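You operate a simulated robot arm through the tools that you are given. There is no shell and no other tool.

The job below is to be done with a simulated robot arm. You get a single attempt, and the scene is never put back.

JOB
Switch the dipping pot on, dip the tapers 2 times, hang them to dry and switch off.
Fine: full strokes of the dip lever; frame from the carrier fork to the drying fork; lid stays on its rest; fingers out of the hot pot.

The check looks at the end state, three seconds after you hand in, the way a careful person would. Anything else that was tipped, shoved, dropped, spilled or broken makes it a failure. Lids that push on must go on centred and level and be pressed home; caps that screw on are set level and turned clockwise until they are tight.

ROBOT AND FRAMES
A 6-joint arm with a two-finger parallel gripper, fixed in place. Base frame: the origin is at the foot of the arm, x ahead of it, y to its left, z up; the work surface is at about z = 800. Lengths are in mm, angles in rad, forces in N, time in s.
With the tool pointing down near the work surface it reaches from about 340 to 760 mm from the base axis. Its first joint turns from -1.152 to 1.152 rad. Payload 2.45 kg.
Tool frame: the origin (TCP) lies between the finger pads and is the grasp point; the fingertips stand 24 mm ahead of it; z points along the fingers, y is the line along which they close. The gripper opens to 68 mm. The fingers are 17 mm wide and 10 mm thick; the gripper's body (40 by 70 mm) begins 41 mm behind the TCP.
Orientation is that of the tool frame in the base frame, as a unit quaternion [w, x, y, z]. With the fingers straight down and closing along the base's y, the tool's x points along the base's -x, its y along +y and its z along -z.

CONTROLS
- The arm moves only by the tool nudge_tool. Its argument "rows" is a list of rows, each a list of 7 numbers: the shift along the base's x, y, z in units of 40 mm (1.0 is 40 mm), then the turn, a rotation vector about the base's x, y, z in units of 5 degrees (1.0 is 5 degrees), then the opening in per cent of the stroke, from 0 (shut) to 100 (fully open). In form: [[x, y, z, rx, ry, rz, fingers], ...]. A call has 1 to 20 rows; each row shifts and turns the commanded pose from where the row before left it. A call with a number of a shift or a turn outside -1 to 1 is refused whole. A row lasts 0.2 s, in which the tool goes at most 50 mm and 0.15 rad; a call with a longer step from one row to the next is refused whole, and so is a gripper value outside its range. Where a pose cannot be reached the arm comes as near as it can. A force on the tool above 60 N (or 10 N above the force at the start of the call, whichever is more), or a blocked arm, ends the call early, and 0.2 s more pass. Each finger travels about 108 mm/s and halts on what it meets, pressing with about 21 N; the grip force reading is that of the motor and also rises with nothing between the fingers. The clock runs only during rows and for 0.2 s after the last one: add rows that do not move to give the fingers time. The reply holds the time, the measured pose of the TCP, the force on the tool along the base axes, the opening and the grip force, in the units named above and with some noise, with the torque about the TCP (base axes, N m) and any sound that the robot's microphone picked up.
- Cameras (640 x 400 px; columns grow to the right, rows downward): "scene" is fixed at [162.6, 403.8, 1485.1]; the picture's right is [-0.82, -0.58, 0.00], its down [-0.22, 0.32, -0.92] and it looks along [0.53, -0.75, -0.39] (base axes); focal length 267 px, centre (320, 200). "wrist" rides on the gripper at [84, 11, -75] in the tool frame; the picture's right is [-0.13, 0.99, 0.00], its down [-0.60, -0.08, -0.79] and it looks along [-0.79, -0.10, 0.61] (tool axes); focal length 251 px, centre (320, 200). There is no depth. A picture from a camera that has moved, and an enlarged one, comes with that camera's place and axes in the base frame and with its lens.
- snapshot(camera): a new picture of that camera. It takes no simulated time.
- zoom(camera, box): a new picture of the part [left, top, right, bottom] of that camera's present view, enlarged. It takes no simulated time.
- close_job(): hands the job in; it is judged then, once.

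Places have to be worked out from the pictures, the camera data and where the tool is seen. Open the gripper and draw the arm clear of the work before you hand the job in, unless the task says otherwise.

The tools are called after "Emit:" as name(argument=value, ...) on one line, values as JSON. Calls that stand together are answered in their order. nudge_tool: Moves the arm, as the interface text tells. Its arguments: {"type":"object","properties":{"rows":{"type":"array","items":{"type":"array","items":{"type":"number"}}}},"required":["rows"]} The other tools are called the same way: snapshot (camera) takes a picture; zoom (camera, box) takes an enlarged picture of a part of a camera's view; close_job () hands the job in.

At the start:

```text
t: 0.0
tcp_pos: [412.2, 138.6, 1362.4]
tool_rot: [0.0, -0.001, 1.0, -0.001]
ft_force: [-0.2, -0.1, 0.2]
torque: [0.0, 0.03, 0.0]
gripper_width: 68.0
grasp_force: 0.0
```

scene: 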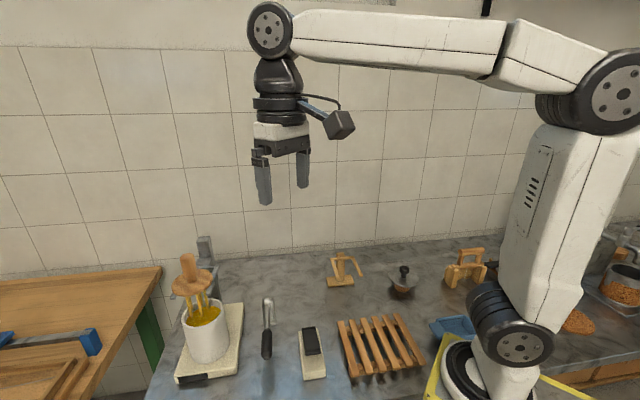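
wrist: 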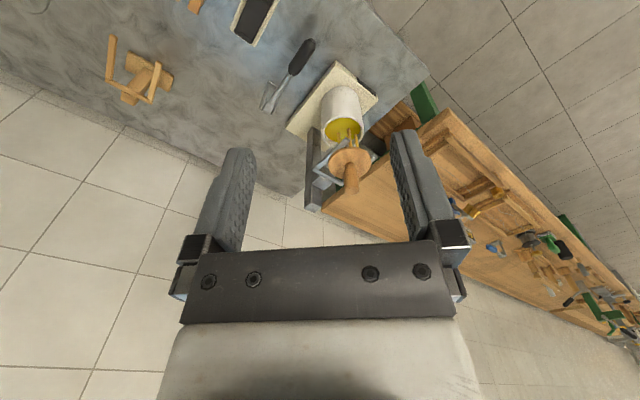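

I begin by looking closely at the pot, the lever, and the forks before moving anything.

Emit:
zoom(camera="scene", box=[140, 220, 300, 400])

Emit:
zoom(camera="scene", box=[280, 230, 520, 400])

Emit:
zoom(camera="wrist", box=[220, 20, 420, 220])

Emit:
zoom(camera="wrist", box=[80, 0, 280, 130])

```text
2.22 times, centred on (220, 310) of scene
camera zoom: at [162.6, 403.8, 1485.1], right [-0.82, -0.58, 0.0], down [-0.22, 0.32, -0.92], along [0.53, -0.75, -0.39], focal length 594 px, centre (542, -44)
```

zoom: 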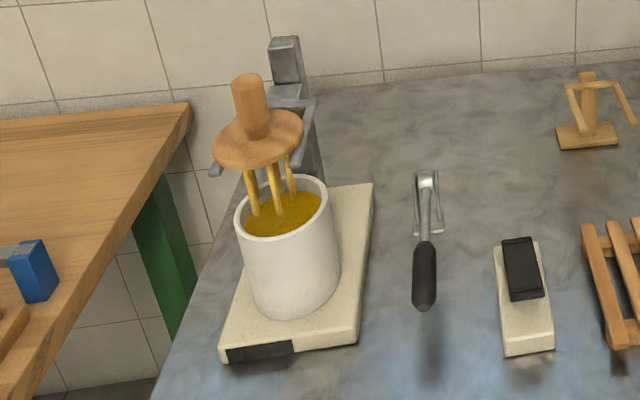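

```text
2.35 times, centred on (400, 315) of scene
camera zoom: at [162.6, 403.8, 1485.1], right [-0.82, -0.58, 0.0], down [-0.22, 0.32, -0.92], along [0.53, -0.75, -0.39], focal length 628 px, centre (132, -71)
```

zoom: 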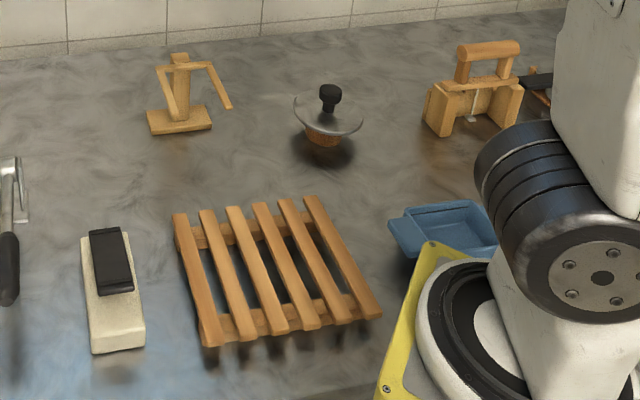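

```text
2.00 times, centred on (320, 120) of wrist
camera zoom: at [329.5, 149.3, 1437.3], right [0.13, 0.99, 0.0], down [0.6, -0.08, 0.79], along [0.79, -0.1, -0.61], focal length 503 px, centre (320, 360)
```

zoom: 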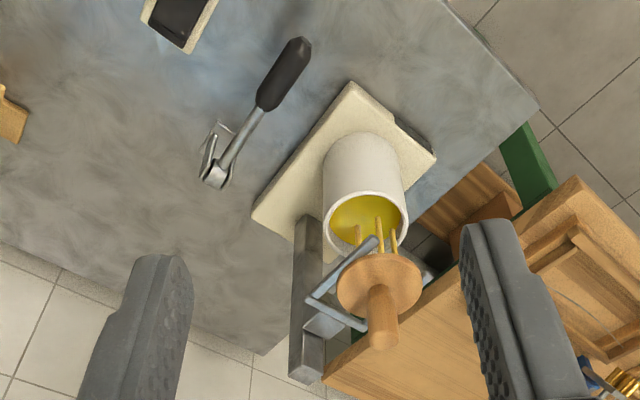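

```text
3.08 times, centred on (180, 65) of wrist
camera zoom: at [329.5, 149.3, 1437.3], right [0.13, 0.99, 0.0], down [0.6, -0.08, 0.79], along [0.79, -0.1, -0.61], focal length 774 px, centre (751, 615)
```

zoom: 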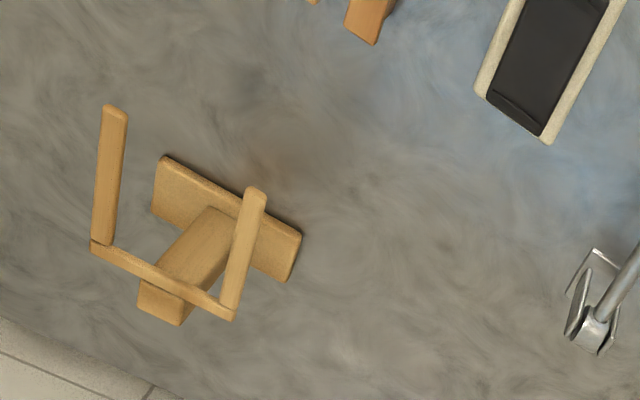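

The pot with its hanging frame, a lever, a rocker switch, a wooden fork and a lid can be made out. I zoom further to see the details of each.

Emit:
zoom(camera="scene", box=[165, 230, 245, 310])

Emit:
zoom(camera="scene", box=[170, 310, 250, 390])

Emit:
zoom(camera="scene", box=[240, 285, 340, 385])

Emit:
zoom(camera="scene", box=[315, 240, 425, 310])

Emit:
zoom(camera="scene", box=[420, 230, 520, 350])

Emit:
zoom(camera="wrist", box=[300, 110, 400, 210])

```text
5.00 times, centred on (205, 270) of scene
camera zoom: at [162.6, 403.8, 1485.1], right [-0.82, -0.58, 0.0], down [-0.22, 0.32, -0.92], along [0.53, -0.75, -0.39], focal length 1336 px, centre (895, -150)
```

zoom: 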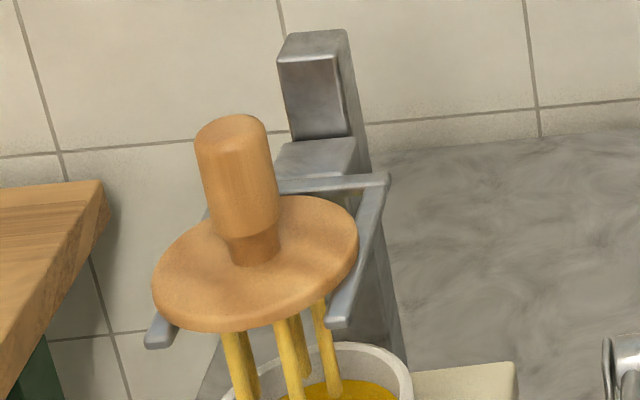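

```text
5.00 times, centred on (210, 350) of scene
camera zoom: at [162.6, 403.8, 1485.1], right [-0.82, -0.58, 0.0], down [-0.22, 0.32, -0.92], along [0.53, -0.75, -0.39], focal length 1336 px, centre (870, -550)
```

zoom: 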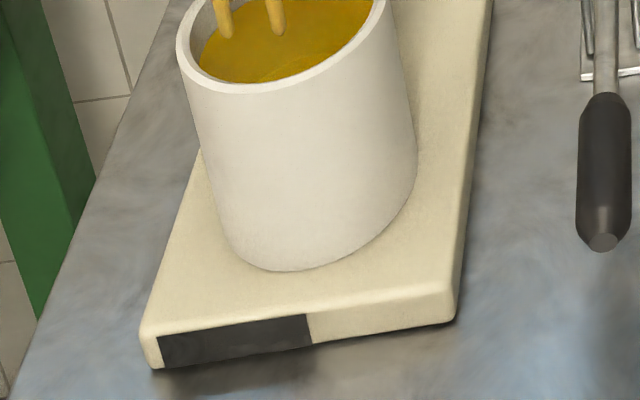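

```text
4.00 times, centred on (290, 335) of scene
camera zoom: at [162.6, 403.8, 1485.1], right [-0.82, -0.58, 0.0], down [-0.22, 0.32, -0.92], along [0.53, -0.75, -0.39], focal length 1068 px, centre (440, -340)
```

zoom: 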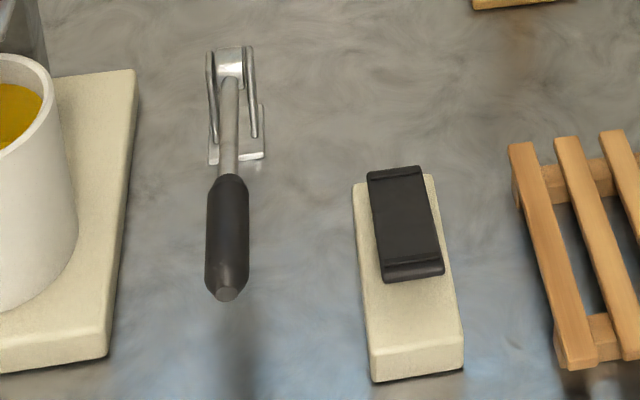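

```text
5.71 times, centred on (370, 275) of scene
camera zoom: at [162.6, 403.8, 1485.1], right [-0.82, -0.58, 0.0], down [-0.22, 0.32, -0.92], along [0.53, -0.75, -0.39], focal length 1526 px, centre (34, -229)
```

zoom: 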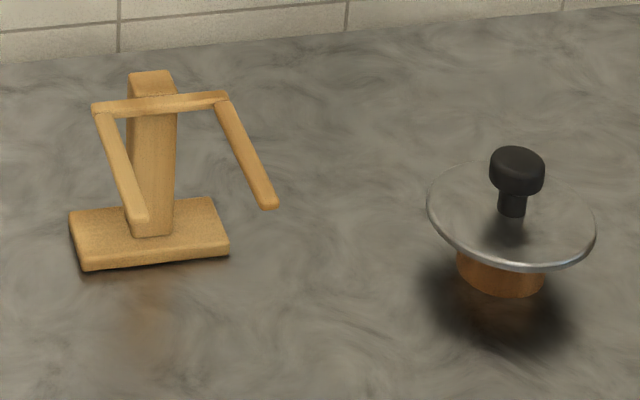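

```text
3.33 times, centred on (470, 290) of scene
camera zoom: at [162.6, 403.8, 1485.1], right [-0.82, -0.58, 0.0], down [-0.22, 0.32, -0.92], along [0.53, -0.75, -0.39], focal length 890 px, centre (-180, -100)
```

zoom: 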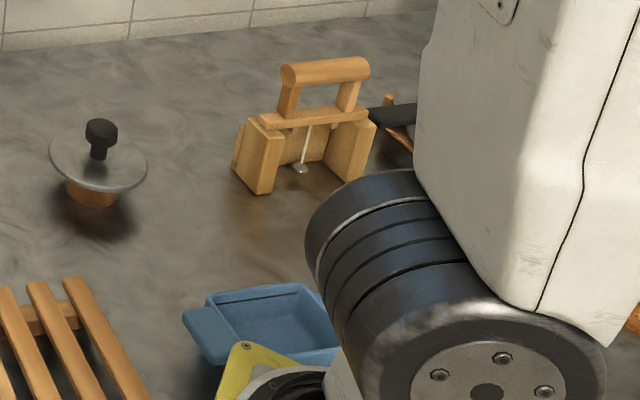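

```text
4.00 times, centred on (350, 160) of wrist
camera zoom: at [329.5, 149.3, 1437.3], right [0.13, 0.99, 0.0], down [0.6, -0.08, 0.79], along [0.79, -0.1, -0.61], focal length 1006 px, centre (200, 360)
```

zoom: 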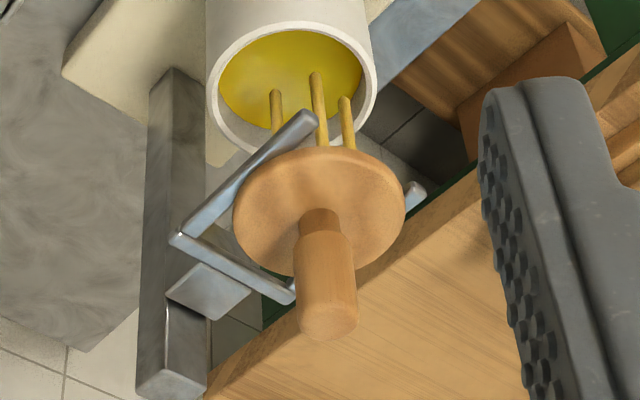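

The handle of the frame works out at about (703,163,1132), the pot rim at about (700,158,954), the lever at around (600,45), and the drying fork near (576,-309). I move the wrist camera lower to get better views of the lever and switch.

Emit:
nudge_tool(rows=[[0, -0.62, -0.76, 0, 0, 0, 100], [0, -0.62, -0.76, 0, 0, 0, 100], [0, -0.62, -0.76, 0, 0, 0, 100], [0, -0.62, -0.76, 0, 0, 0, 100], [0, -0.62, -0.76, 0, 0, 0, 100], [0, -0.62, -0.76, 0, 0, 0, 100], [0, -0.62, -0.76, 0, 0, 0, 100], [0, 0, 0, 0, 0, 0, 100]])

Emit:
snapshot(camera="wrist")

Emit:
snapshot(camera="scene")

```text
t: 1.8
tcp_pos: [412.0, -33.4, 1149.8]
tool_rot: [0.001, -0.002, 1.0, 0.0]
ft_force: [-0.9, 0.4, 1.2]
torque: [-0.03, 0.01, -0.02]
gripper_width: 68.1
grasp_force: 0.1
```

```text
taken
camera wrist: at [328.6, -22.7, 1225.2], right [0.13, 0.99, 0.0], down [0.6, -0.08, 0.79], along [0.79, -0.1, -0.61], focal length 251 px, centre (320, 200)
```

wrist: 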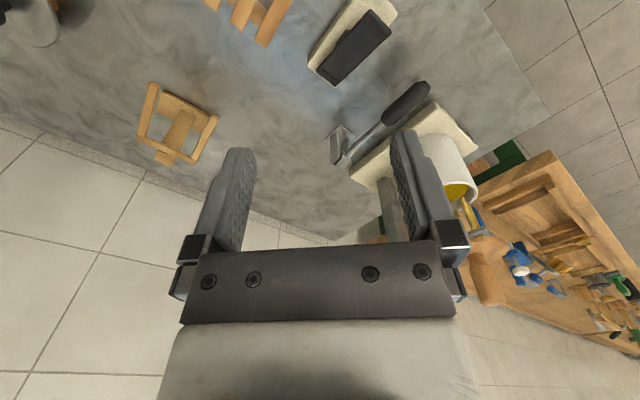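

```text
taken
```

scene: 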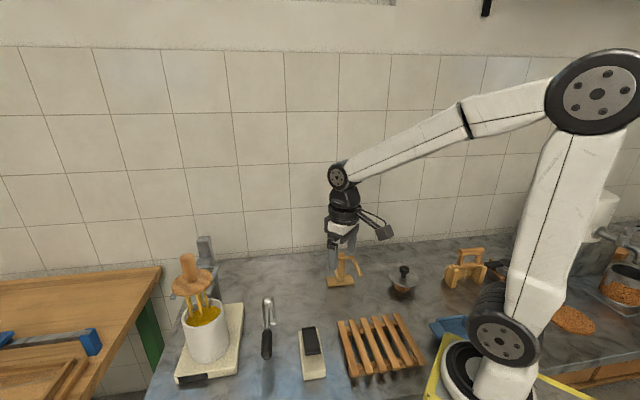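

I zoom this new view for the switch, lever and drying fork.

Emit:
zoom(camera="wrist", box=[290, 0, 490, 170])

Emit:
zoom(camera="wrist", box=[120, 60, 240, 180])

Emit:
zoom(camera="wrist", box=[310, 60, 440, 190])

```text
2.35 times, centred on (390, 85) of wrist
camera zoom: at [328.6, -22.7, 1225.2], right [0.13, 0.99, 0.0], down [0.6, -0.08, 0.79], along [0.79, -0.1, -0.61], focal length 592 px, centre (155, 471)
```

zoom: 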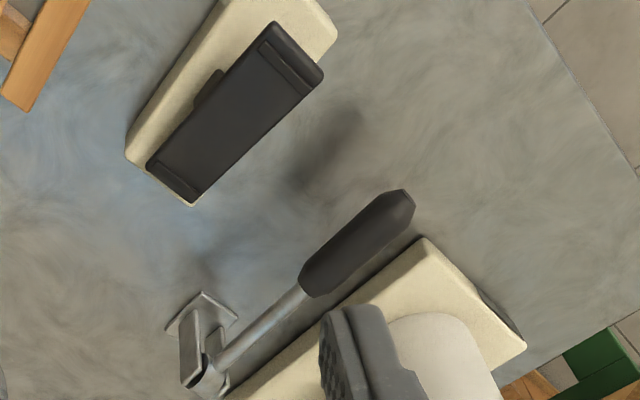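

```text
3.33 times, centred on (180, 120) of wrist
camera zoom: at [328.6, -22.7, 1225.2], right [0.13, 0.99, 0.0], down [0.6, -0.08, 0.79], along [0.79, -0.1, -0.61], focal length 838 px, centre (787, 467)
```

zoom: 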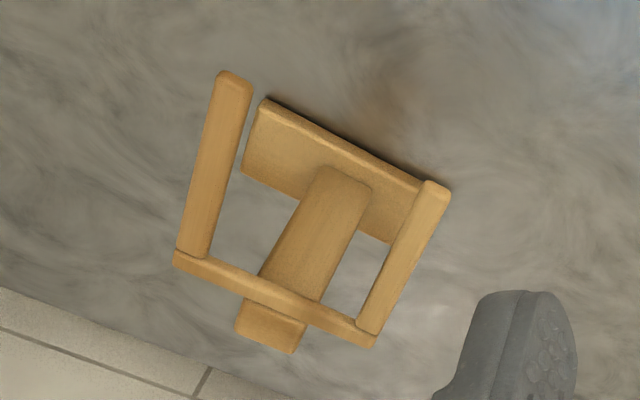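

```text
3.08 times, centred on (375, 125) of wrist
camera zoom: at [328.6, -22.7, 1225.2], right [0.13, 0.99, 0.0], down [0.6, -0.08, 0.79], along [0.79, -0.1, -0.61], focal length 774 px, centre (151, 431)
```

zoom: 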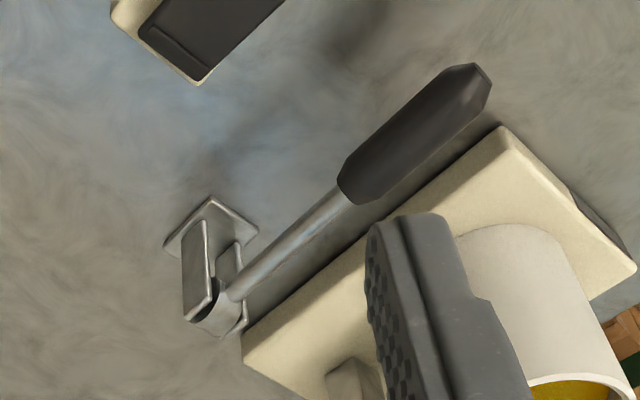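

The lever pivot works out at about (657,-18,883), with the handle end at about (536,107,866). I go lower to view the rocker switch closely.

Emit:
nudge_tool(rows=[[0, -0.1, -0.95, 0, 0, 0, 100], [0, -0.1, -0.95, 0, 0, 0, 100], [0, -0.1, -0.95, 0, 0, 0, 100], [0, -0.1, -0.95, 0, 0, 0, 100], [0, 0, 0, 0, 0, 0, 100]])

Emit:
snapshot(camera="wrist")

Emit:
zoom(camera="wrist", box=[280, 0, 520, 150])

Emit:
zoom(camera="scene", box=[290, 315, 340, 385])

```text
t: 3.0
tcp_pos: [412.8, -50.6, 998.6]
tool_rot: [0.0, 0.0, 1.0, 0.0]
ft_force: [-0.1, -0.3, 0.7]
torque: [0.0, -0.02, 0.02]
gripper_width: 68.0
grasp_force: 0.2
```

```text
taken
camera wrist: at [329.2, -40.7, 1072.2], right [0.13, 0.99, 0.0], down [0.6, -0.08, 0.79], along [0.79, -0.1, -0.61], focal length 251 px, centre (320, 200)
```

wrist: 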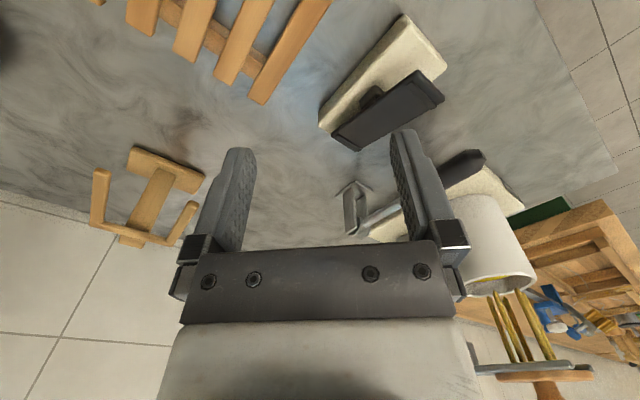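

```text
2.67 times, centred on (400, 75) of wrist
camera zoom: at [329.2, -40.7, 1072.2], right [0.13, 0.99, 0.0], down [0.6, -0.08, 0.79], along [0.79, -0.1, -0.61], focal length 670 px, centre (107, 533)
```

zoom: 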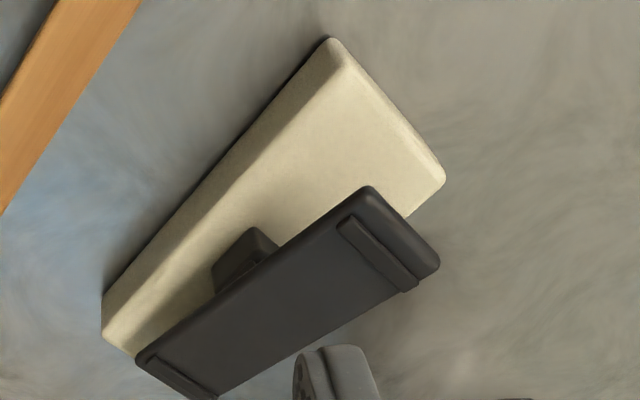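

```text
5.71 times, centred on (315, 350) of scene
camera zoom: at [162.6, 403.8, 1485.1], right [-0.82, -0.58, 0.0], down [-0.22, 0.32, -0.92], along [0.53, -0.75, -0.39], focal length 1526 px, centre (349, -657)
```

zoom: 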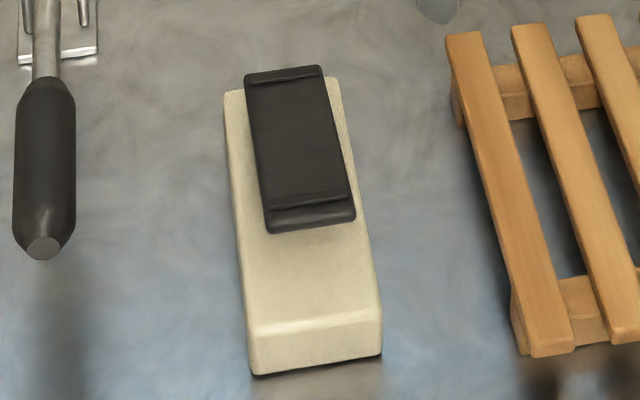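

The rocker's near end (about 444,34,878) sits up and the far end (about 512,-34,853) sits down. I will close the fingers, move above the raised end, and take a picture before pressing.

Emit:
nudge_tool(rows=[[0.49, 0.96, 0, 0, 0, 0, 0], [0.49, 0.96, 0, 0, 0, 0, 0], [0, 0, -0.86, 0, 0, 0, 0], [0, 0, -0.8, 0, 0, 0, 0], [0, 0, 0, 0, 0, 0, 0]])

Emit:
snapshot(camera="wrist")

Emit:
zoom(camera="scene", box=[260, 270, 380, 390])

```text
t: 4.2
tcp_pos: [453.6, 25.4, 930.5]
tool_rot: [0.001, -0.001, 1.0, 0.0]
ft_force: [0.1, 0.8, 0.0]
torque: [0.0, 0.02, 0.01]
gripper_width: 0.2
grasp_force: 21.3
```

```text
taken
camera wrist: at [369.7, 35.8, 1004.9], right [0.13, 0.99, 0.0], down [0.6, -0.08, 0.79], along [0.79, -0.1, -0.61], focal length 251 px, centre (320, 200)
```

wrist: 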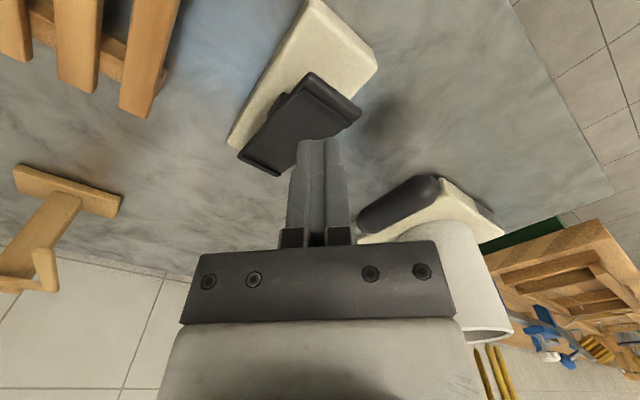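

```text
3.33 times, centred on (320, 330) of scene
camera zoom: at [162.6, 403.8, 1485.1], right [-0.82, -0.58, 0.0], down [-0.22, 0.32, -0.92], along [0.53, -0.75, -0.39], focal length 890 px, centre (320, -233)
```

zoom: 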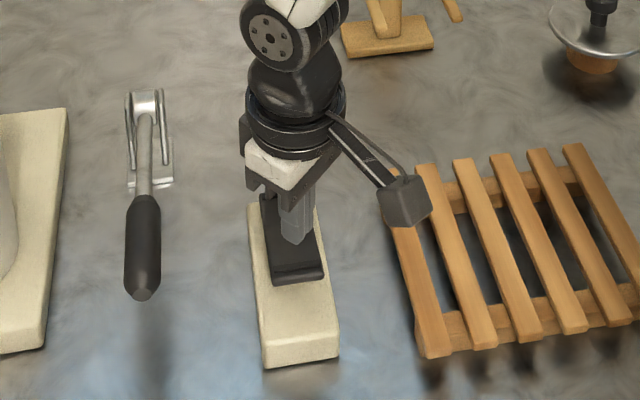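

The closed fingertips are about 28 mm above the raised end, near its edge. I press down slowly and check the force.

Emit:
nudge_tool(rows=[[0, 0, -0.3, 0, 0, 0, 0], [0, 0, -0.25, 0, 0, 0, 0], [0, 0, -0.2, 0, 0, 0, 0], [0, 0, -0.2, 0, 0, 0, 0], [0, 0, -0.2, 0, 0, 0, 0], [0, 0, -0.1, 0, 0, 0, 0]])

Emit:
zoom(camera="scene", box=[160, 270, 380, 390])

Emit:
snapshot(camera="wrist")

```text
t: 5.6
tcp_pos: [452.3, 26.1, 882.8]
tool_rot: [0.001, -0.001, 1.0, 0.0]
ft_force: [-1.7, -0.6, 1.6]
torque: [-0.04, 0.02, -0.02]
gripper_width: 0.0
grasp_force: 21.0
```

```text
2.91 times, centred on (270, 330) of scene
camera zoom: at [162.5, 403.8, 1485.1], right [-0.82, -0.58, 0.0], down [-0.22, 0.32, -0.92], along [0.53, -0.75, -0.39], focal length 777 px, centre (466, -178)
```

zoom: 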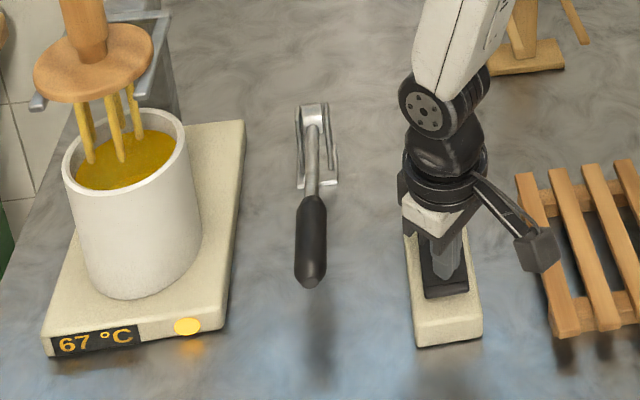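

```text
taken
camera wrist: at [368.9, 36.4, 956.5], right [0.13, 0.99, 0.0], down [0.6, -0.08, 0.79], along [0.79, -0.1, -0.61], focal length 251 px, centre (320, 200)
```

wrist: 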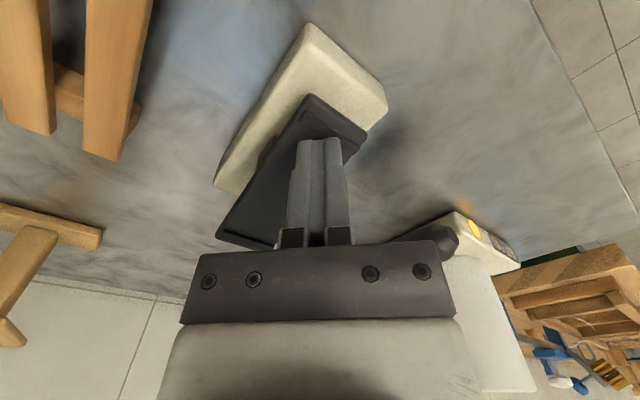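

The display shows 67 °C and an amber lamp lit, so the pot is on. I lift the fingers clear and check whether the rocker stays and how the temperature develops.

Emit:
nudge_tool(rows=[[0, 0, 0.5, 0, 0, 0, 0], [0, 0, 0.9, 0, 0, 0, 0], [0, 0, 0.9, 0, 0, 0, 50], [0, 0, 0, 0, 0, 0, 100], [0, 0, 0, 0, 0, 0, 100]])

Emit:
zoom(camera="scene", box=[160, 270, 380, 390])

Emit:
snapshot(camera="wrist")

```text
t: 6.8
tcp_pos: [452.3, 25.6, 973.3]
tool_rot: [0.0, -0.001, 1.0, 0.0]
ft_force: [1.1, -0.6, -0.7]
torque: [0.01, -0.02, 0.01]
gripper_width: 68.0
grasp_force: 0.0
```

```text
2.91 times, centred on (270, 330) of scene
camera zoom: at [162.5, 403.8, 1485.1], right [-0.82, -0.58, 0.0], down [-0.22, 0.32, -0.92], along [0.53, -0.75, -0.39], focal length 777 px, centre (466, -178)
```

zoom: 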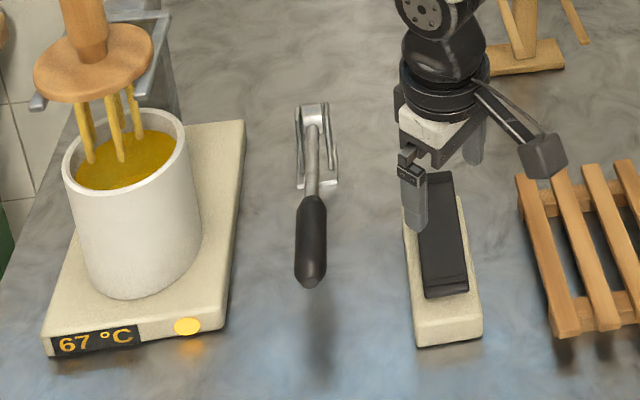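

```text
taken
camera wrist: at [368.5, 36.1, 1048.6], right [0.13, 0.99, 0.0], down [0.6, -0.08, 0.79], along [0.79, -0.1, -0.61], focal length 251 px, centre (320, 200)
```

wrist: 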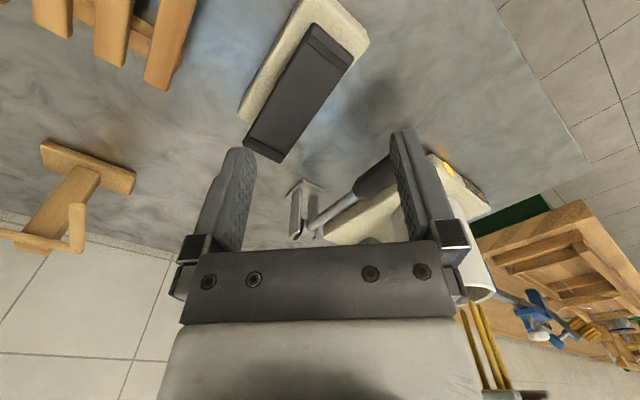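

The pot is on, and the display holds steady at 67 °C with the rocker staying in place. Next I turn the tool and take a side view of the dip lever to measure its slope.

Emit:
nudge_tool(rows=[[-0.03, -0.375, 0.21, 0, 0, 1, 100], [-0.03, -0.375, 0.21, 0, 0, 1, 100], [-0.03, -0.375, 0.21, 0, 0, 1, 100], [-0.03, -0.375, 0.21, 0, 0, 1, 100], [-0.03, -0.375, 0.21, 0, 0, 1, 100], [-0.03, -0.375, 0.21, 0, 0, 1, 100], [-0.03, -0.375, 0.21, 0, 0, 1, 100], [-0.03, -0.375, 0.21, 0, 0, 1, 100], [-0.03, -0.375, 0.21, 0, 0, 1, 100], [0, 0, 0, 0, 0, 0, 100]])

Emit:
snapshot(camera="wrist")

```text
t: 9.0
tcp_pos: [442.2, -108.1, 1048.5]
tool_rot: [0.0, -0.384, 0.923, 0.0]
ft_force: [0.4, 0.0, 0.5]
torque: [0.02, -0.02, -0.01]
gripper_width: 67.9
grasp_force: 0.1
```

```text
taken
camera wrist: at [375.1, -161.2, 1123.1], right [-0.61, 0.79, 0.0], down [0.48, 0.37, 0.79], along [0.63, 0.49, -0.61], focal length 251 px, centre (320, 200)
```

wrist: 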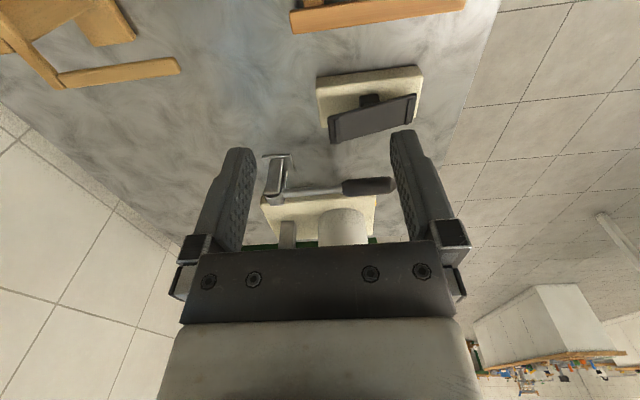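

Emit:
zoom(camera="wrist", box=[245, 130, 405, 250])

Emit:
zoom(camera="wrist", box=[300, 50, 440, 160])

```text
3.33 times, centred on (325, 190) of wrist
camera zoom: at [375.1, -161.2, 1123.1], right [-0.61, 0.79, 0.0], down [0.48, 0.37, 0.79], along [0.63, 0.49, -0.61], focal length 838 px, centre (303, 233)
```

zoom: 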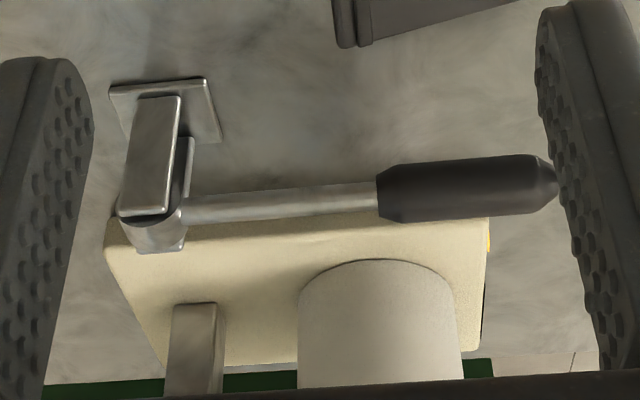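

```text
3.64 times, centred on (370, 105) of wrist
camera zoom: at [375.1, -161.2, 1123.1], right [-0.61, 0.79, 0.0], down [0.48, 0.37, 0.79], along [0.63, 0.49, -0.61], focal length 914 px, centre (138, 546)
```

zoom: 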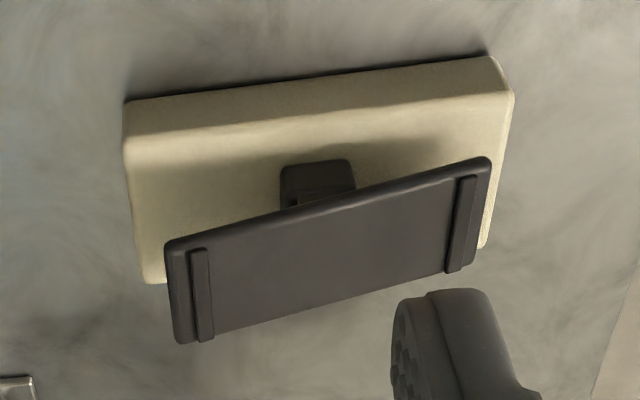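

The lever measures nearly horizontal, with its pivot at about (664,-24,875), handle end at about (535,108,868) and grip centre at about (563,79,870). I turn the tool 90° and go above the grip so the fingers straddle it.

Emit:
nudge_tool(rows=[[0.168, 0.26, -0.067, 0, 0, -1, 100], [0.168, 0.26, -0.067, 0, 0, -1, 100], [0.168, 0.26, -0.067, 0, 0, -1, 100], [0.168, 0.26, -0.067, 0, 0, -1, 100], [0.168, 0.26, -0.067, 0, 0, -1, 100], [0.168, 0.26, -0.067, 0, 0, -1, 100], [0.168, 0.26, -0.067, 0, 0, -1, 100], [0.168, 0.26, -0.067, 0, 0, -1, 100], [0.168, 0.26, -0.067, 0, 0, -1, 100], [0.168, 0.26, -0.067, 0, 0, -1, 100], [0.168, 0.26, -0.067, 0, 0, -1, 100], [0.168, 0.26, -0.067, 0, 0, -1, 100], [0.168, 0.26, -0.067, 0, 0, -1, 100], [0.168, 0.26, -0.067, 0, 0, -1, 100], [0.168, 0.26, -0.067, 0, 0, -1, 100], [0.168, 0.26, -0.067, 0, 0, -1, 100], [0.168, 0.26, -0.067, 0, 0, -1, 100], [0.168, 0.26, -0.067, 0, 0, -1, 100], [0, 0, 0, 0, 0, 0, 100]])

Emit:
snapshot(camera="wrist")

Emit:
snapshot(camera="scene")

```text
t: 13.0
tcp_pos: [562.0, 78.5, 1000.7]
tool_rot: [0.0, 0.382, 0.924, 0.0]
ft_force: [1.3, -0.4, -1.0]
torque: [-0.01, 0.01, 0.02]
gripper_width: 67.9
grasp_force: 0.0
```

```text
taken
camera wrist: at [510.7, 144.8, 1075.2], right [0.79, 0.61, 0.0], down [0.37, -0.48, 0.79], along [0.48, -0.63, -0.61], focal length 251 px, centre (320, 200)
```

wrist: 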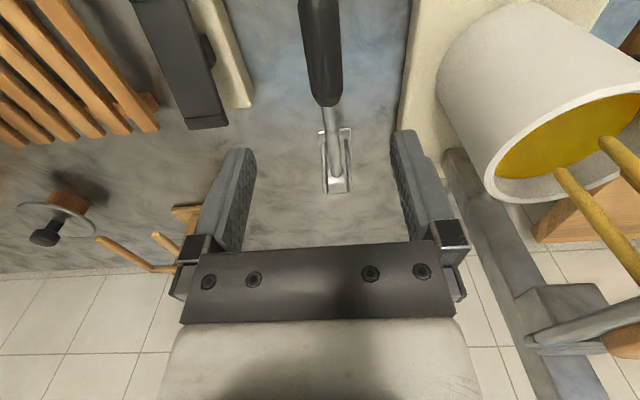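

```text
taken
```

scene: 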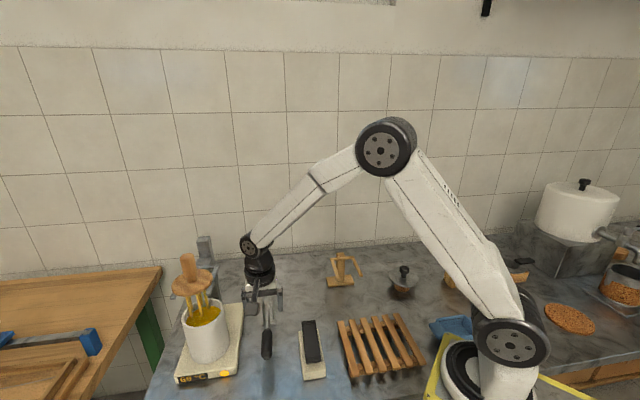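

The handle lies centred between the fingers and aligned with them. I descend so the fingers straddle the grip near the tips, then close on it.

Emit:
nudge_tool(rows=[[0, 0, -0.8, 0, 0, 0, 100], [0, 0, -0.8, 0, 0, 0, 100], [0, 0, -0.8, 0, 0, 0, 100], [0, 0, -0.55, 0, 0, 0, 100], [0, 0, 0, 0, 0, 0, 100]])

Emit:
snapshot(camera="wrist")

Emit:
zoom(camera="scene", box=[160, 230, 340, 390])

```text
t: 14.2
tcp_pos: [562.2, 78.8, 882.8]
tool_rot: [0.001, 0.382, 0.924, -0.001]
ft_force: [0.7, -1.0, 0.2]
torque: [0.0, 0.0, 0.0]
gripper_width: 67.9
grasp_force: 0.1
```

```text
taken
camera wrist: at [510.5, 145.1, 957.8], right [0.79, 0.61, 0.0], down [0.37, -0.48, 0.79], along [0.49, -0.63, -0.61], focal length 251 px, centre (320, 200)
```

wrist: 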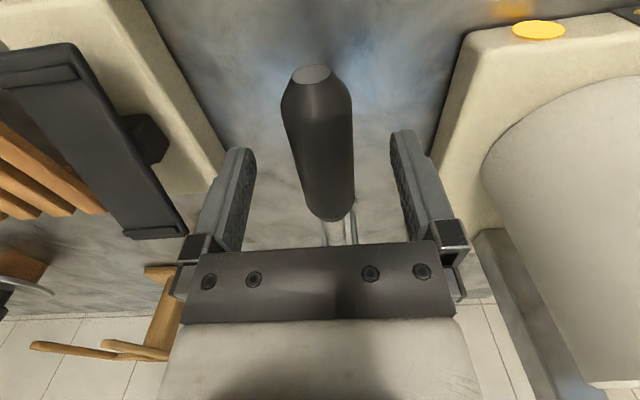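

```text
2.50 times, centred on (250, 310) of scene
camera zoom: at [162.6, 403.8, 1485.1], right [-0.82, -0.58, 0.0], down [-0.22, 0.32, -0.92], along [0.53, -0.75, -0.39], focal length 668 px, centre (495, -75)
```

zoom: 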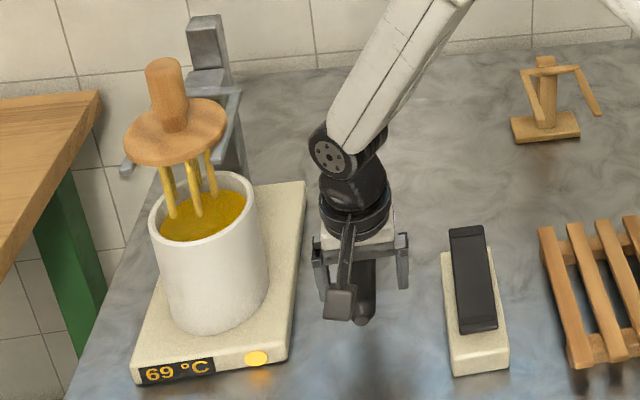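

The display now reads 69 °C, so the wax is still warming. I close the fingers on the grip and hold still while watching the temperature.

Emit:
nudge_tool(rows=[[0, 0, 0, 0, 0, 0, 30], [0, 0, 0, 0, 0, 0, 0], [0, 0, 0, 0, 0, 0, 0], [0, 0, 0, 0, 0, 0, 0], [0, 0, 0, 0, 0, 0, 0], [0, 0, 0, 0, 0, 0, 0], [0, 0, 0, 0, 0, 0, 0], [0, 0, 0, 0, 0, 0, 0], [0, 0, 0, 0, 0, 0, 0], [0, 0, 0, 0, 0, 0, 0]])

Emit:
zoom(camera="scene", box=[160, 230, 340, 390])

Emit:
snapshot(camera="wrist")

```text
t: 16.4
tcp_pos: [563.8, 78.8, 884.4]
tool_rot: [0.002, 0.382, 0.924, 0.001]
ft_force: [12.9, 26.9, 3.2]
torque: [0.18, -0.32, -0.11]
gripper_width: 27.4
grasp_force: 42.2
```

```text
2.50 times, centred on (250, 310) of scene
camera zoom: at [162.8, 404.5, 1484.8], right [-0.82, -0.58, 0.0], down [-0.22, 0.31, -0.92], along [0.53, -0.75, -0.39], focal length 668 px, centre (495, -75)
```

zoom: 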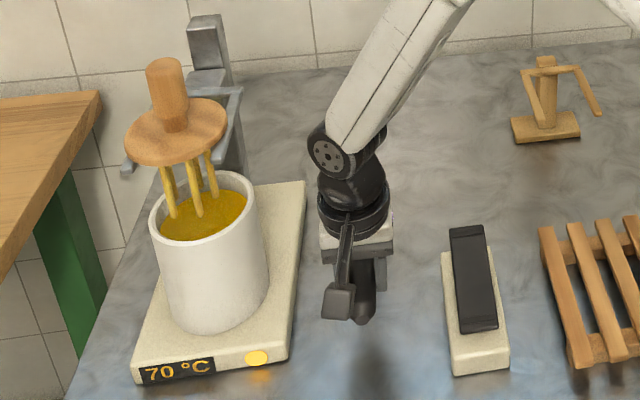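

```text
taken
camera wrist: at [511.7, 146.3, 958.4], right [0.79, 0.61, 0.0], down [0.37, -0.48, 0.8], along [0.49, -0.63, -0.61], focal length 251 px, centre (320, 200)
```

wrist: 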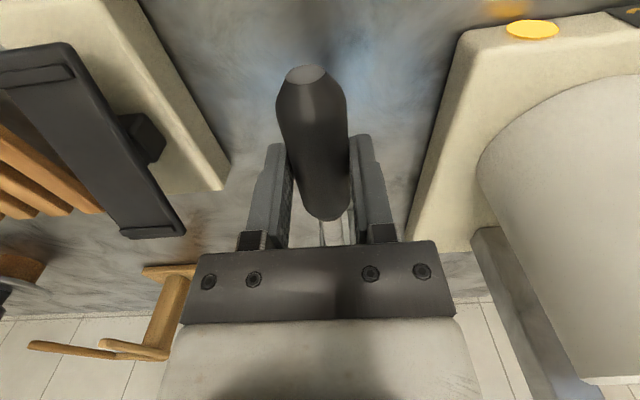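

The grip is on the handle (27.4 mm) with about 28 N of side load. I shift a couple of millimetres to relieve it and wait while the wax warms (70 °C now).

Emit:
nudge_tool(rows=[[0.03, 0.04, 0, 0, 0, 0, 0], [0, 0, 0, 0, 0, 0, 0], [0, 0, 0, 0, 0, 0, 0], [0, 0, 0, 0, 0, 0, 0], [0, 0, 0, 0, 0, 0, 0], [0, 0, 0, 0, 0, 0, 0], [0, 0, 0, 0, 0, 0, 0], [0, 0, 0, 0, 0, 0, 0], [0, 0, 0, 0, 0, 0, 0], [0, 0, 0, 0, 0, 0, 0], [0, 0, 0, 0, 0, 0, 0], [0, 0, 0, 0, 0, 0, 0], [0, 0, 0, 0, 0, 0, 0], [0, 0, 0, 0, 0, 0, 0], [0, 0, 0, 0, 0, 0, 0], [0, 0, 0, 0, 0, 0, 0], [0, 0, 0, 0, 0, 0, 0], [0, 0, 0, 0, 0, 0, 0], [0, 0, 0, 0, 0, 0, 0], [0, 0, 0, 0, 0, 0, 0]])

Emit:
zoom(camera="scene", box=[160, 230, 340, 390])

```text
t: 20.6
tcp_pos: [563.1, 80.0, 883.2]
tool_rot: [0.001, 0.382, 0.924, 0.0]
ft_force: [9.6, -3.2, 10.3]
torque: [-0.06, -0.1, -0.06]
gripper_width: 27.4
grasp_force: 42.7
```

```text
2.50 times, centred on (250, 310) of scene
camera zoom: at [162.6, 403.7, 1485.1], right [-0.82, -0.58, 0.0], down [-0.22, 0.32, -0.92], along [0.53, -0.75, -0.39], focal length 668 px, centre (495, -75)
```

zoom: 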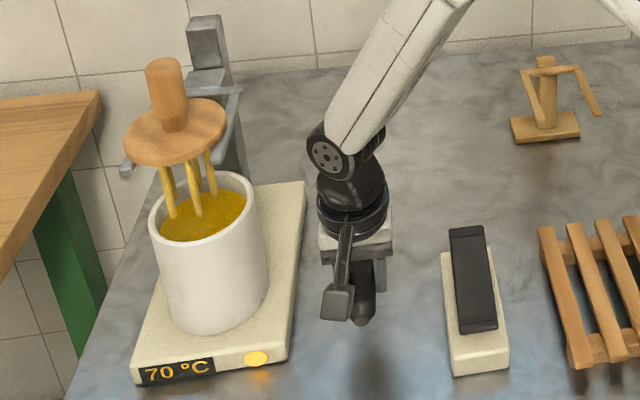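

The display still reads 70 °C, so it seems to have reached its set point. I test the lever with a small downward push, about 8 mm.

Emit:
nudge_tool(rows=[[0, 0, -0.1, 0, 0, 0, 0], [0, 0, -0.1, 0, 0, 0, 0], [0, 0, 0, 0, 0, 0, 0]])

Emit:
zoom(camera="scene", box=[160, 230, 340, 390])

```text
t: 21.4
tcp_pos: [565.2, 79.7, 876.2]
tool_rot: [0.002, 0.382, 0.924, 0.001]
ft_force: [-8.6, -3.7, 40.1]
torque: [0.03, 0.19, -0.13]
gripper_width: 27.6
grasp_force: 41.9
```

```text
2.50 times, centred on (250, 310) of scene
camera zoom: at [161.6, 403.6, 1485.2], right [-0.82, -0.58, 0.0], down [-0.22, 0.32, -0.92], along [0.53, -0.75, -0.39], focal length 668 px, centre (495, -75)
```

zoom: 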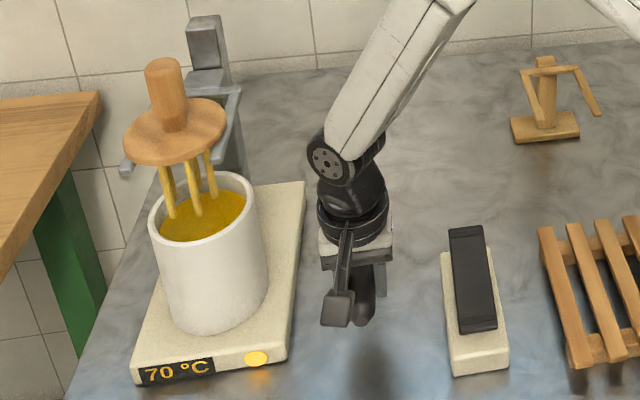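

The push met 40 N and the lever did not follow, so this is its lower stop. I return and test an upward lift.

Emit:
nudge_tool(rows=[[0, 0, 0.1, 0, 0, 0, 0], [0, 0, 0.1, 0, 0, 0, 0], [0, 0, 0.1, 0, 0, 0, 0], [0, 0, 0.15, 0, 0, 0, 0], [0, 0, 0.15, 0, 0, 0, 0], [0, 0, 0, 0, 0, 0, 0]])

Emit:
zoom(camera="scene", box=[160, 230, 340, 390])

Emit:
snapshot(camera="wrist")

```text
t: 22.8
tcp_pos: [563.6, 79.1, 898.2]
tool_rot: [0.0, 0.382, 0.924, 0.001]
ft_force: [9.4, 2.5, -10.7]
torque: [0.81, 0.72, -0.1]
gripper_width: 27.4
grasp_force: 42.1
```

```text
2.50 times, centred on (250, 310) of scene
camera zoom: at [163.0, 403.9, 1485.0], right [-0.82, -0.58, 0.0], down [-0.22, 0.32, -0.92], along [0.53, -0.75, -0.39], focal length 668 px, centre (495, -75)
```

zoom: 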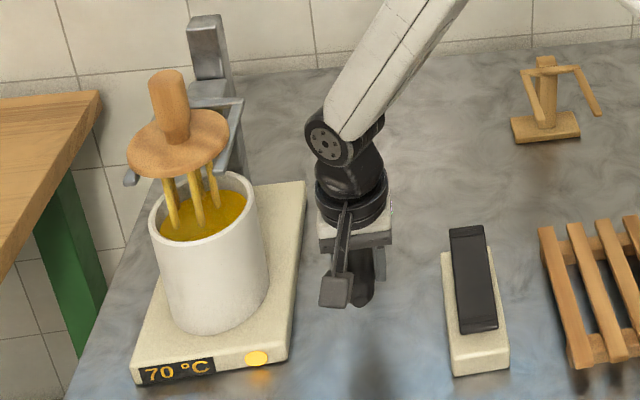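

```text
taken
camera wrist: at [512.3, 146.5, 972.8], right [0.79, 0.61, 0.0], down [0.37, -0.48, 0.79], along [0.49, -0.63, -0.61], focal length 251 px, centre (320, 200)
```

wrist: 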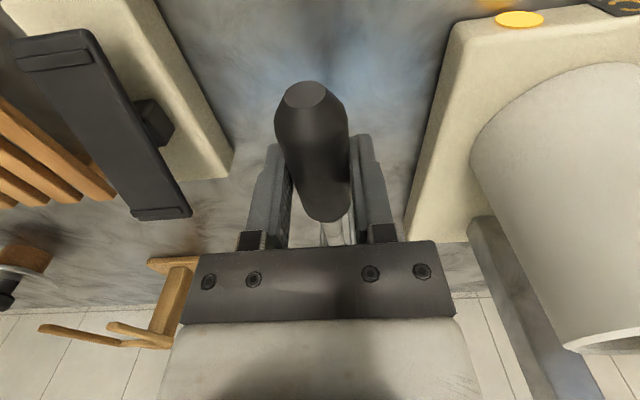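

Lifting the lever lowers the carrier, so the stroke is upward. I follow the arc about the pivot, turning the tool with the lever in small steps, and stop at 15° to check.

Emit:
nudge_tool(rows=[[0.022, -0.022, 0.156, 0.354, 0.354, 0, 0], [0.023, -0.024, 0.155, 0.354, 0.354, 0, 0], [0.03, -0.03, 0.153, 0.354, 0.354, 0, 0], [0.034, -0.035, 0.152, 0.354, 0.354, 0, 0], [0.039, -0.04, 0.149, 0.354, 0.354, 0, 0], [0.044, -0.044, 0.147, 0.354, 0.354, 0, 0], [0, 0, 0, 0, 0, 0, 0]])

Emit:
zoom(camera="scene", box=[160, 230, 340, 390])

Emit:
snapshot(camera="wrist")

```text
t: 24.4
tcp_pos: [572.8, 71.5, 934.8]
tool_rot: [-0.118, 0.378, 0.917, 0.051]
ft_force: [13.6, -9.6, 0.7]
torque: [-0.67, -0.69, -0.08]
gripper_width: 27.5
grasp_force: 41.7
```

```text
2.50 times, centred on (250, 310) of scene
camera zoom: at [162.9, 403.6, 1485.1], right [-0.82, -0.58, 0.0], down [-0.22, 0.32, -0.92], along [0.53, -0.75, -0.39], focal length 668 px, centre (495, -75)
```

zoom: 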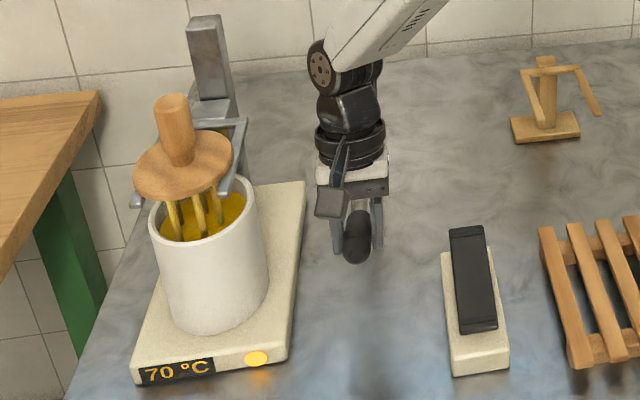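

```text
taken
camera wrist: at [536.2, 122.1, 1028.8], right [0.79, 0.61, -0.03], down [0.5, -0.61, 0.61], along [0.36, -0.5, -0.79], focal length 251 px, centre (320, 200)
```

wrist: 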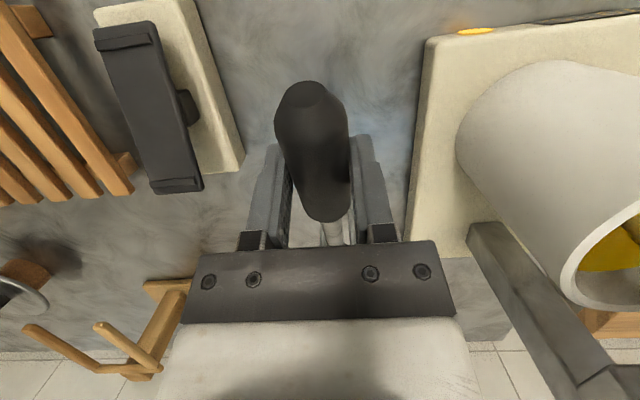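

The frame is going down with the lever and the tapers are entering the wax. I continue along the arc for another 15°.

Emit:
nudge_tool(rows=[[0.055, -0.052, 0.143, 0.33, 0.33, 0, 0], [0.056, -0.055, 0.141, 0.33, 0.33, 0, 0], [0.06, -0.06, 0.137, 0.33, 0.33, 0, 0], [0.062, -0.062, 0.134, 0.354, 0.354, 0, 0], [0.067, -0.067, 0.13, 0.354, 0.354, 0, 0], [0.07, -0.07, 0.126, 0.354, 0.354, 0, 0], [0, 0, 0, 0, 0, 0, 0]])

Emit:
zoom(camera="scene", box=[160, 230, 340, 390])

Emit:
snapshot(camera="wrist")

```text
t: 26.0
tcp_pos: [586.8, 56.5, 965.7]
tool_rot: [-0.234, 0.369, 0.894, 0.098]
ft_force: [15.4, -5.4, -7.4]
torque: [-0.43, -0.43, -0.08]
gripper_width: 27.3
grasp_force: 42.1
```

```text
2.50 times, centred on (250, 310) of scene
camera zoom: at [163.1, 403.7, 1485.0], right [-0.82, -0.58, 0.0], down [-0.22, 0.32, -0.92], along [0.53, -0.75, -0.39], focal length 668 px, centre (495, -75)
```

zoom: 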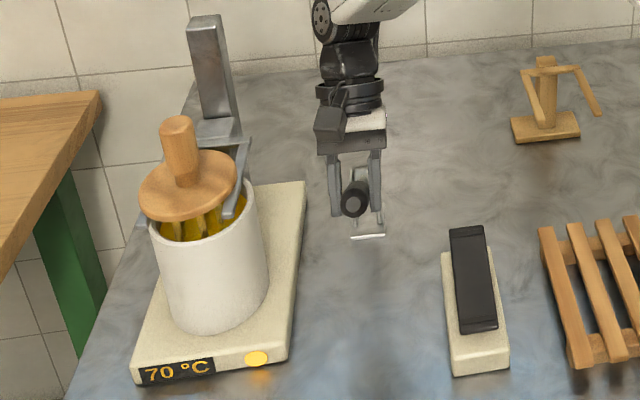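

```text
taken
camera wrist: at [568.6, 89.9, 1072.7], right [0.78, 0.62, -0.06], down [0.59, -0.7, 0.4], along [0.2, -0.34, -0.92], focal length 251 px, centre (320, 200)
```

wrist: 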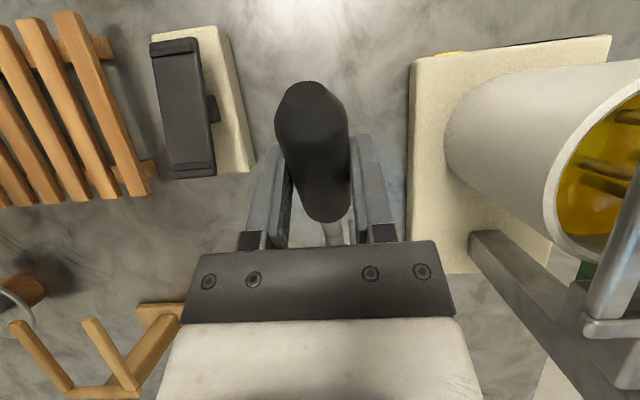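

The disc is about 20 mm above the rim, with the lever at roughly 37°. I continue in half-steps and watch for the end stop.

Emit:
nudge_tool(rows=[[0.073, -0.073, 0.118, 0.33, 0.33, 0, 0], [0.075, -0.075, 0.115, 0.33, 0.33, 0, 0], [0.079, -0.079, 0.109, 0.33, 0.33, 0, 0], [0.081, -0.081, 0.106, 0.33, 0.33, 0, 0], [0, 0, 0, 0, 0, 0, 0]])

Emit:
zoom(camera="scene", box=[160, 230, 340, 390])

Emit:
snapshot(camera="wrist")

```text
t: 27.2
tcp_pos: [599.0, 44.4, 983.4]
tool_rot: [-0.307, 0.361, 0.872, 0.128]
ft_force: [14.4, -1.5, -11.9]
torque: [0.02, -0.09, -0.12]
gripper_width: 27.5
grasp_force: 42.3
```

```text
2.50 times, centred on (250, 310) of scene
camera zoom: at [163.2, 403.8, 1485.0], right [-0.82, -0.58, 0.0], down [-0.22, 0.32, -0.92], along [0.53, -0.75, -0.39], focal length 668 px, centre (495, -75)
```

zoom: 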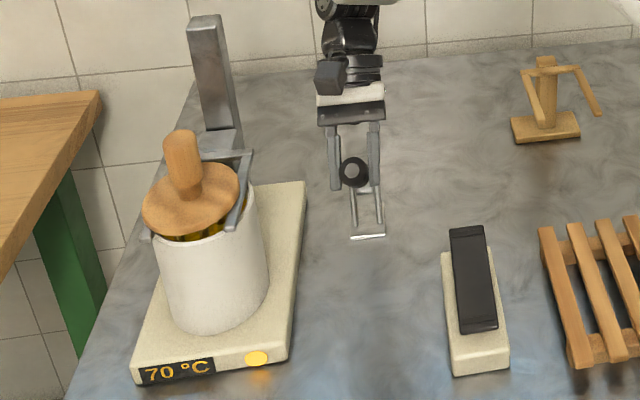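

```text
taken
camera wrist: at [593.7, 64.9, 1094.9], right [0.77, 0.63, -0.08], down [0.63, -0.74, 0.24], along [0.09, -0.23, -0.97], focal length 251 px, centre (320, 200)
```

wrist: 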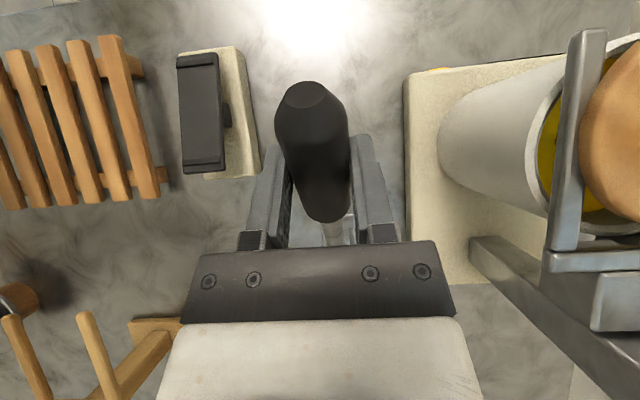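

There is no stop yet, and the disc is getting close to the rim. I continue in smaller steps, watching the force.

Emit:
nudge_tool(rows=[[0.085, -0.085, 0.102, 0.33, 0.33, 0, 0], [0.088, -0.088, 0.098, 0.33, 0.33, 0, 0], [0.09, -0.09, 0.092, 0.33, 0.33, 0, 0], [0, 0, 0, 0, 0, 0, 0]])

Emit:
zoom(camera="scene", box=[160, 230, 340, 390])

Emit:
snapshot(camera="wrist")

```text
t: 28.2
tcp_pos: [606.9, 35.7, 994.8]
tool_rot: [-0.363, 0.35, 0.851, 0.148]
ft_force: [-12.4, 24.4, -23.3]
torque: [0.1, 0.04, -0.06]
gripper_width: 27.7
grasp_force: 42.7
```

```text
2.50 times, centred on (250, 310) of scene
camera zoom: at [162.6, 404.6, 1484.8], right [-0.82, -0.58, 0.0], down [-0.22, 0.31, -0.92], along [0.53, -0.75, -0.39], focal length 668 px, centre (495, -75)
```

zoom: 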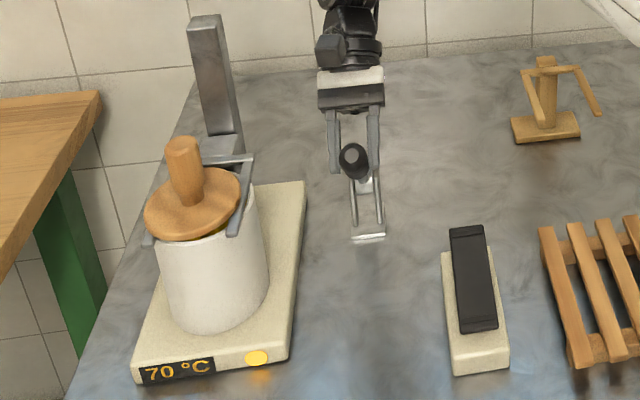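

```text
taken
camera wrist: at [612.8, 46.5, 1106.9], right [0.76, 0.64, -0.09], down [0.65, -0.75, 0.11], along [0.0, -0.15, -0.99], focal length 251 px, centre (320, 200)
```

wrist: 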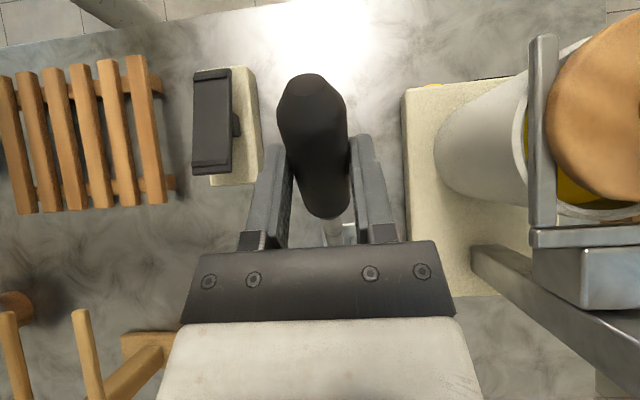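

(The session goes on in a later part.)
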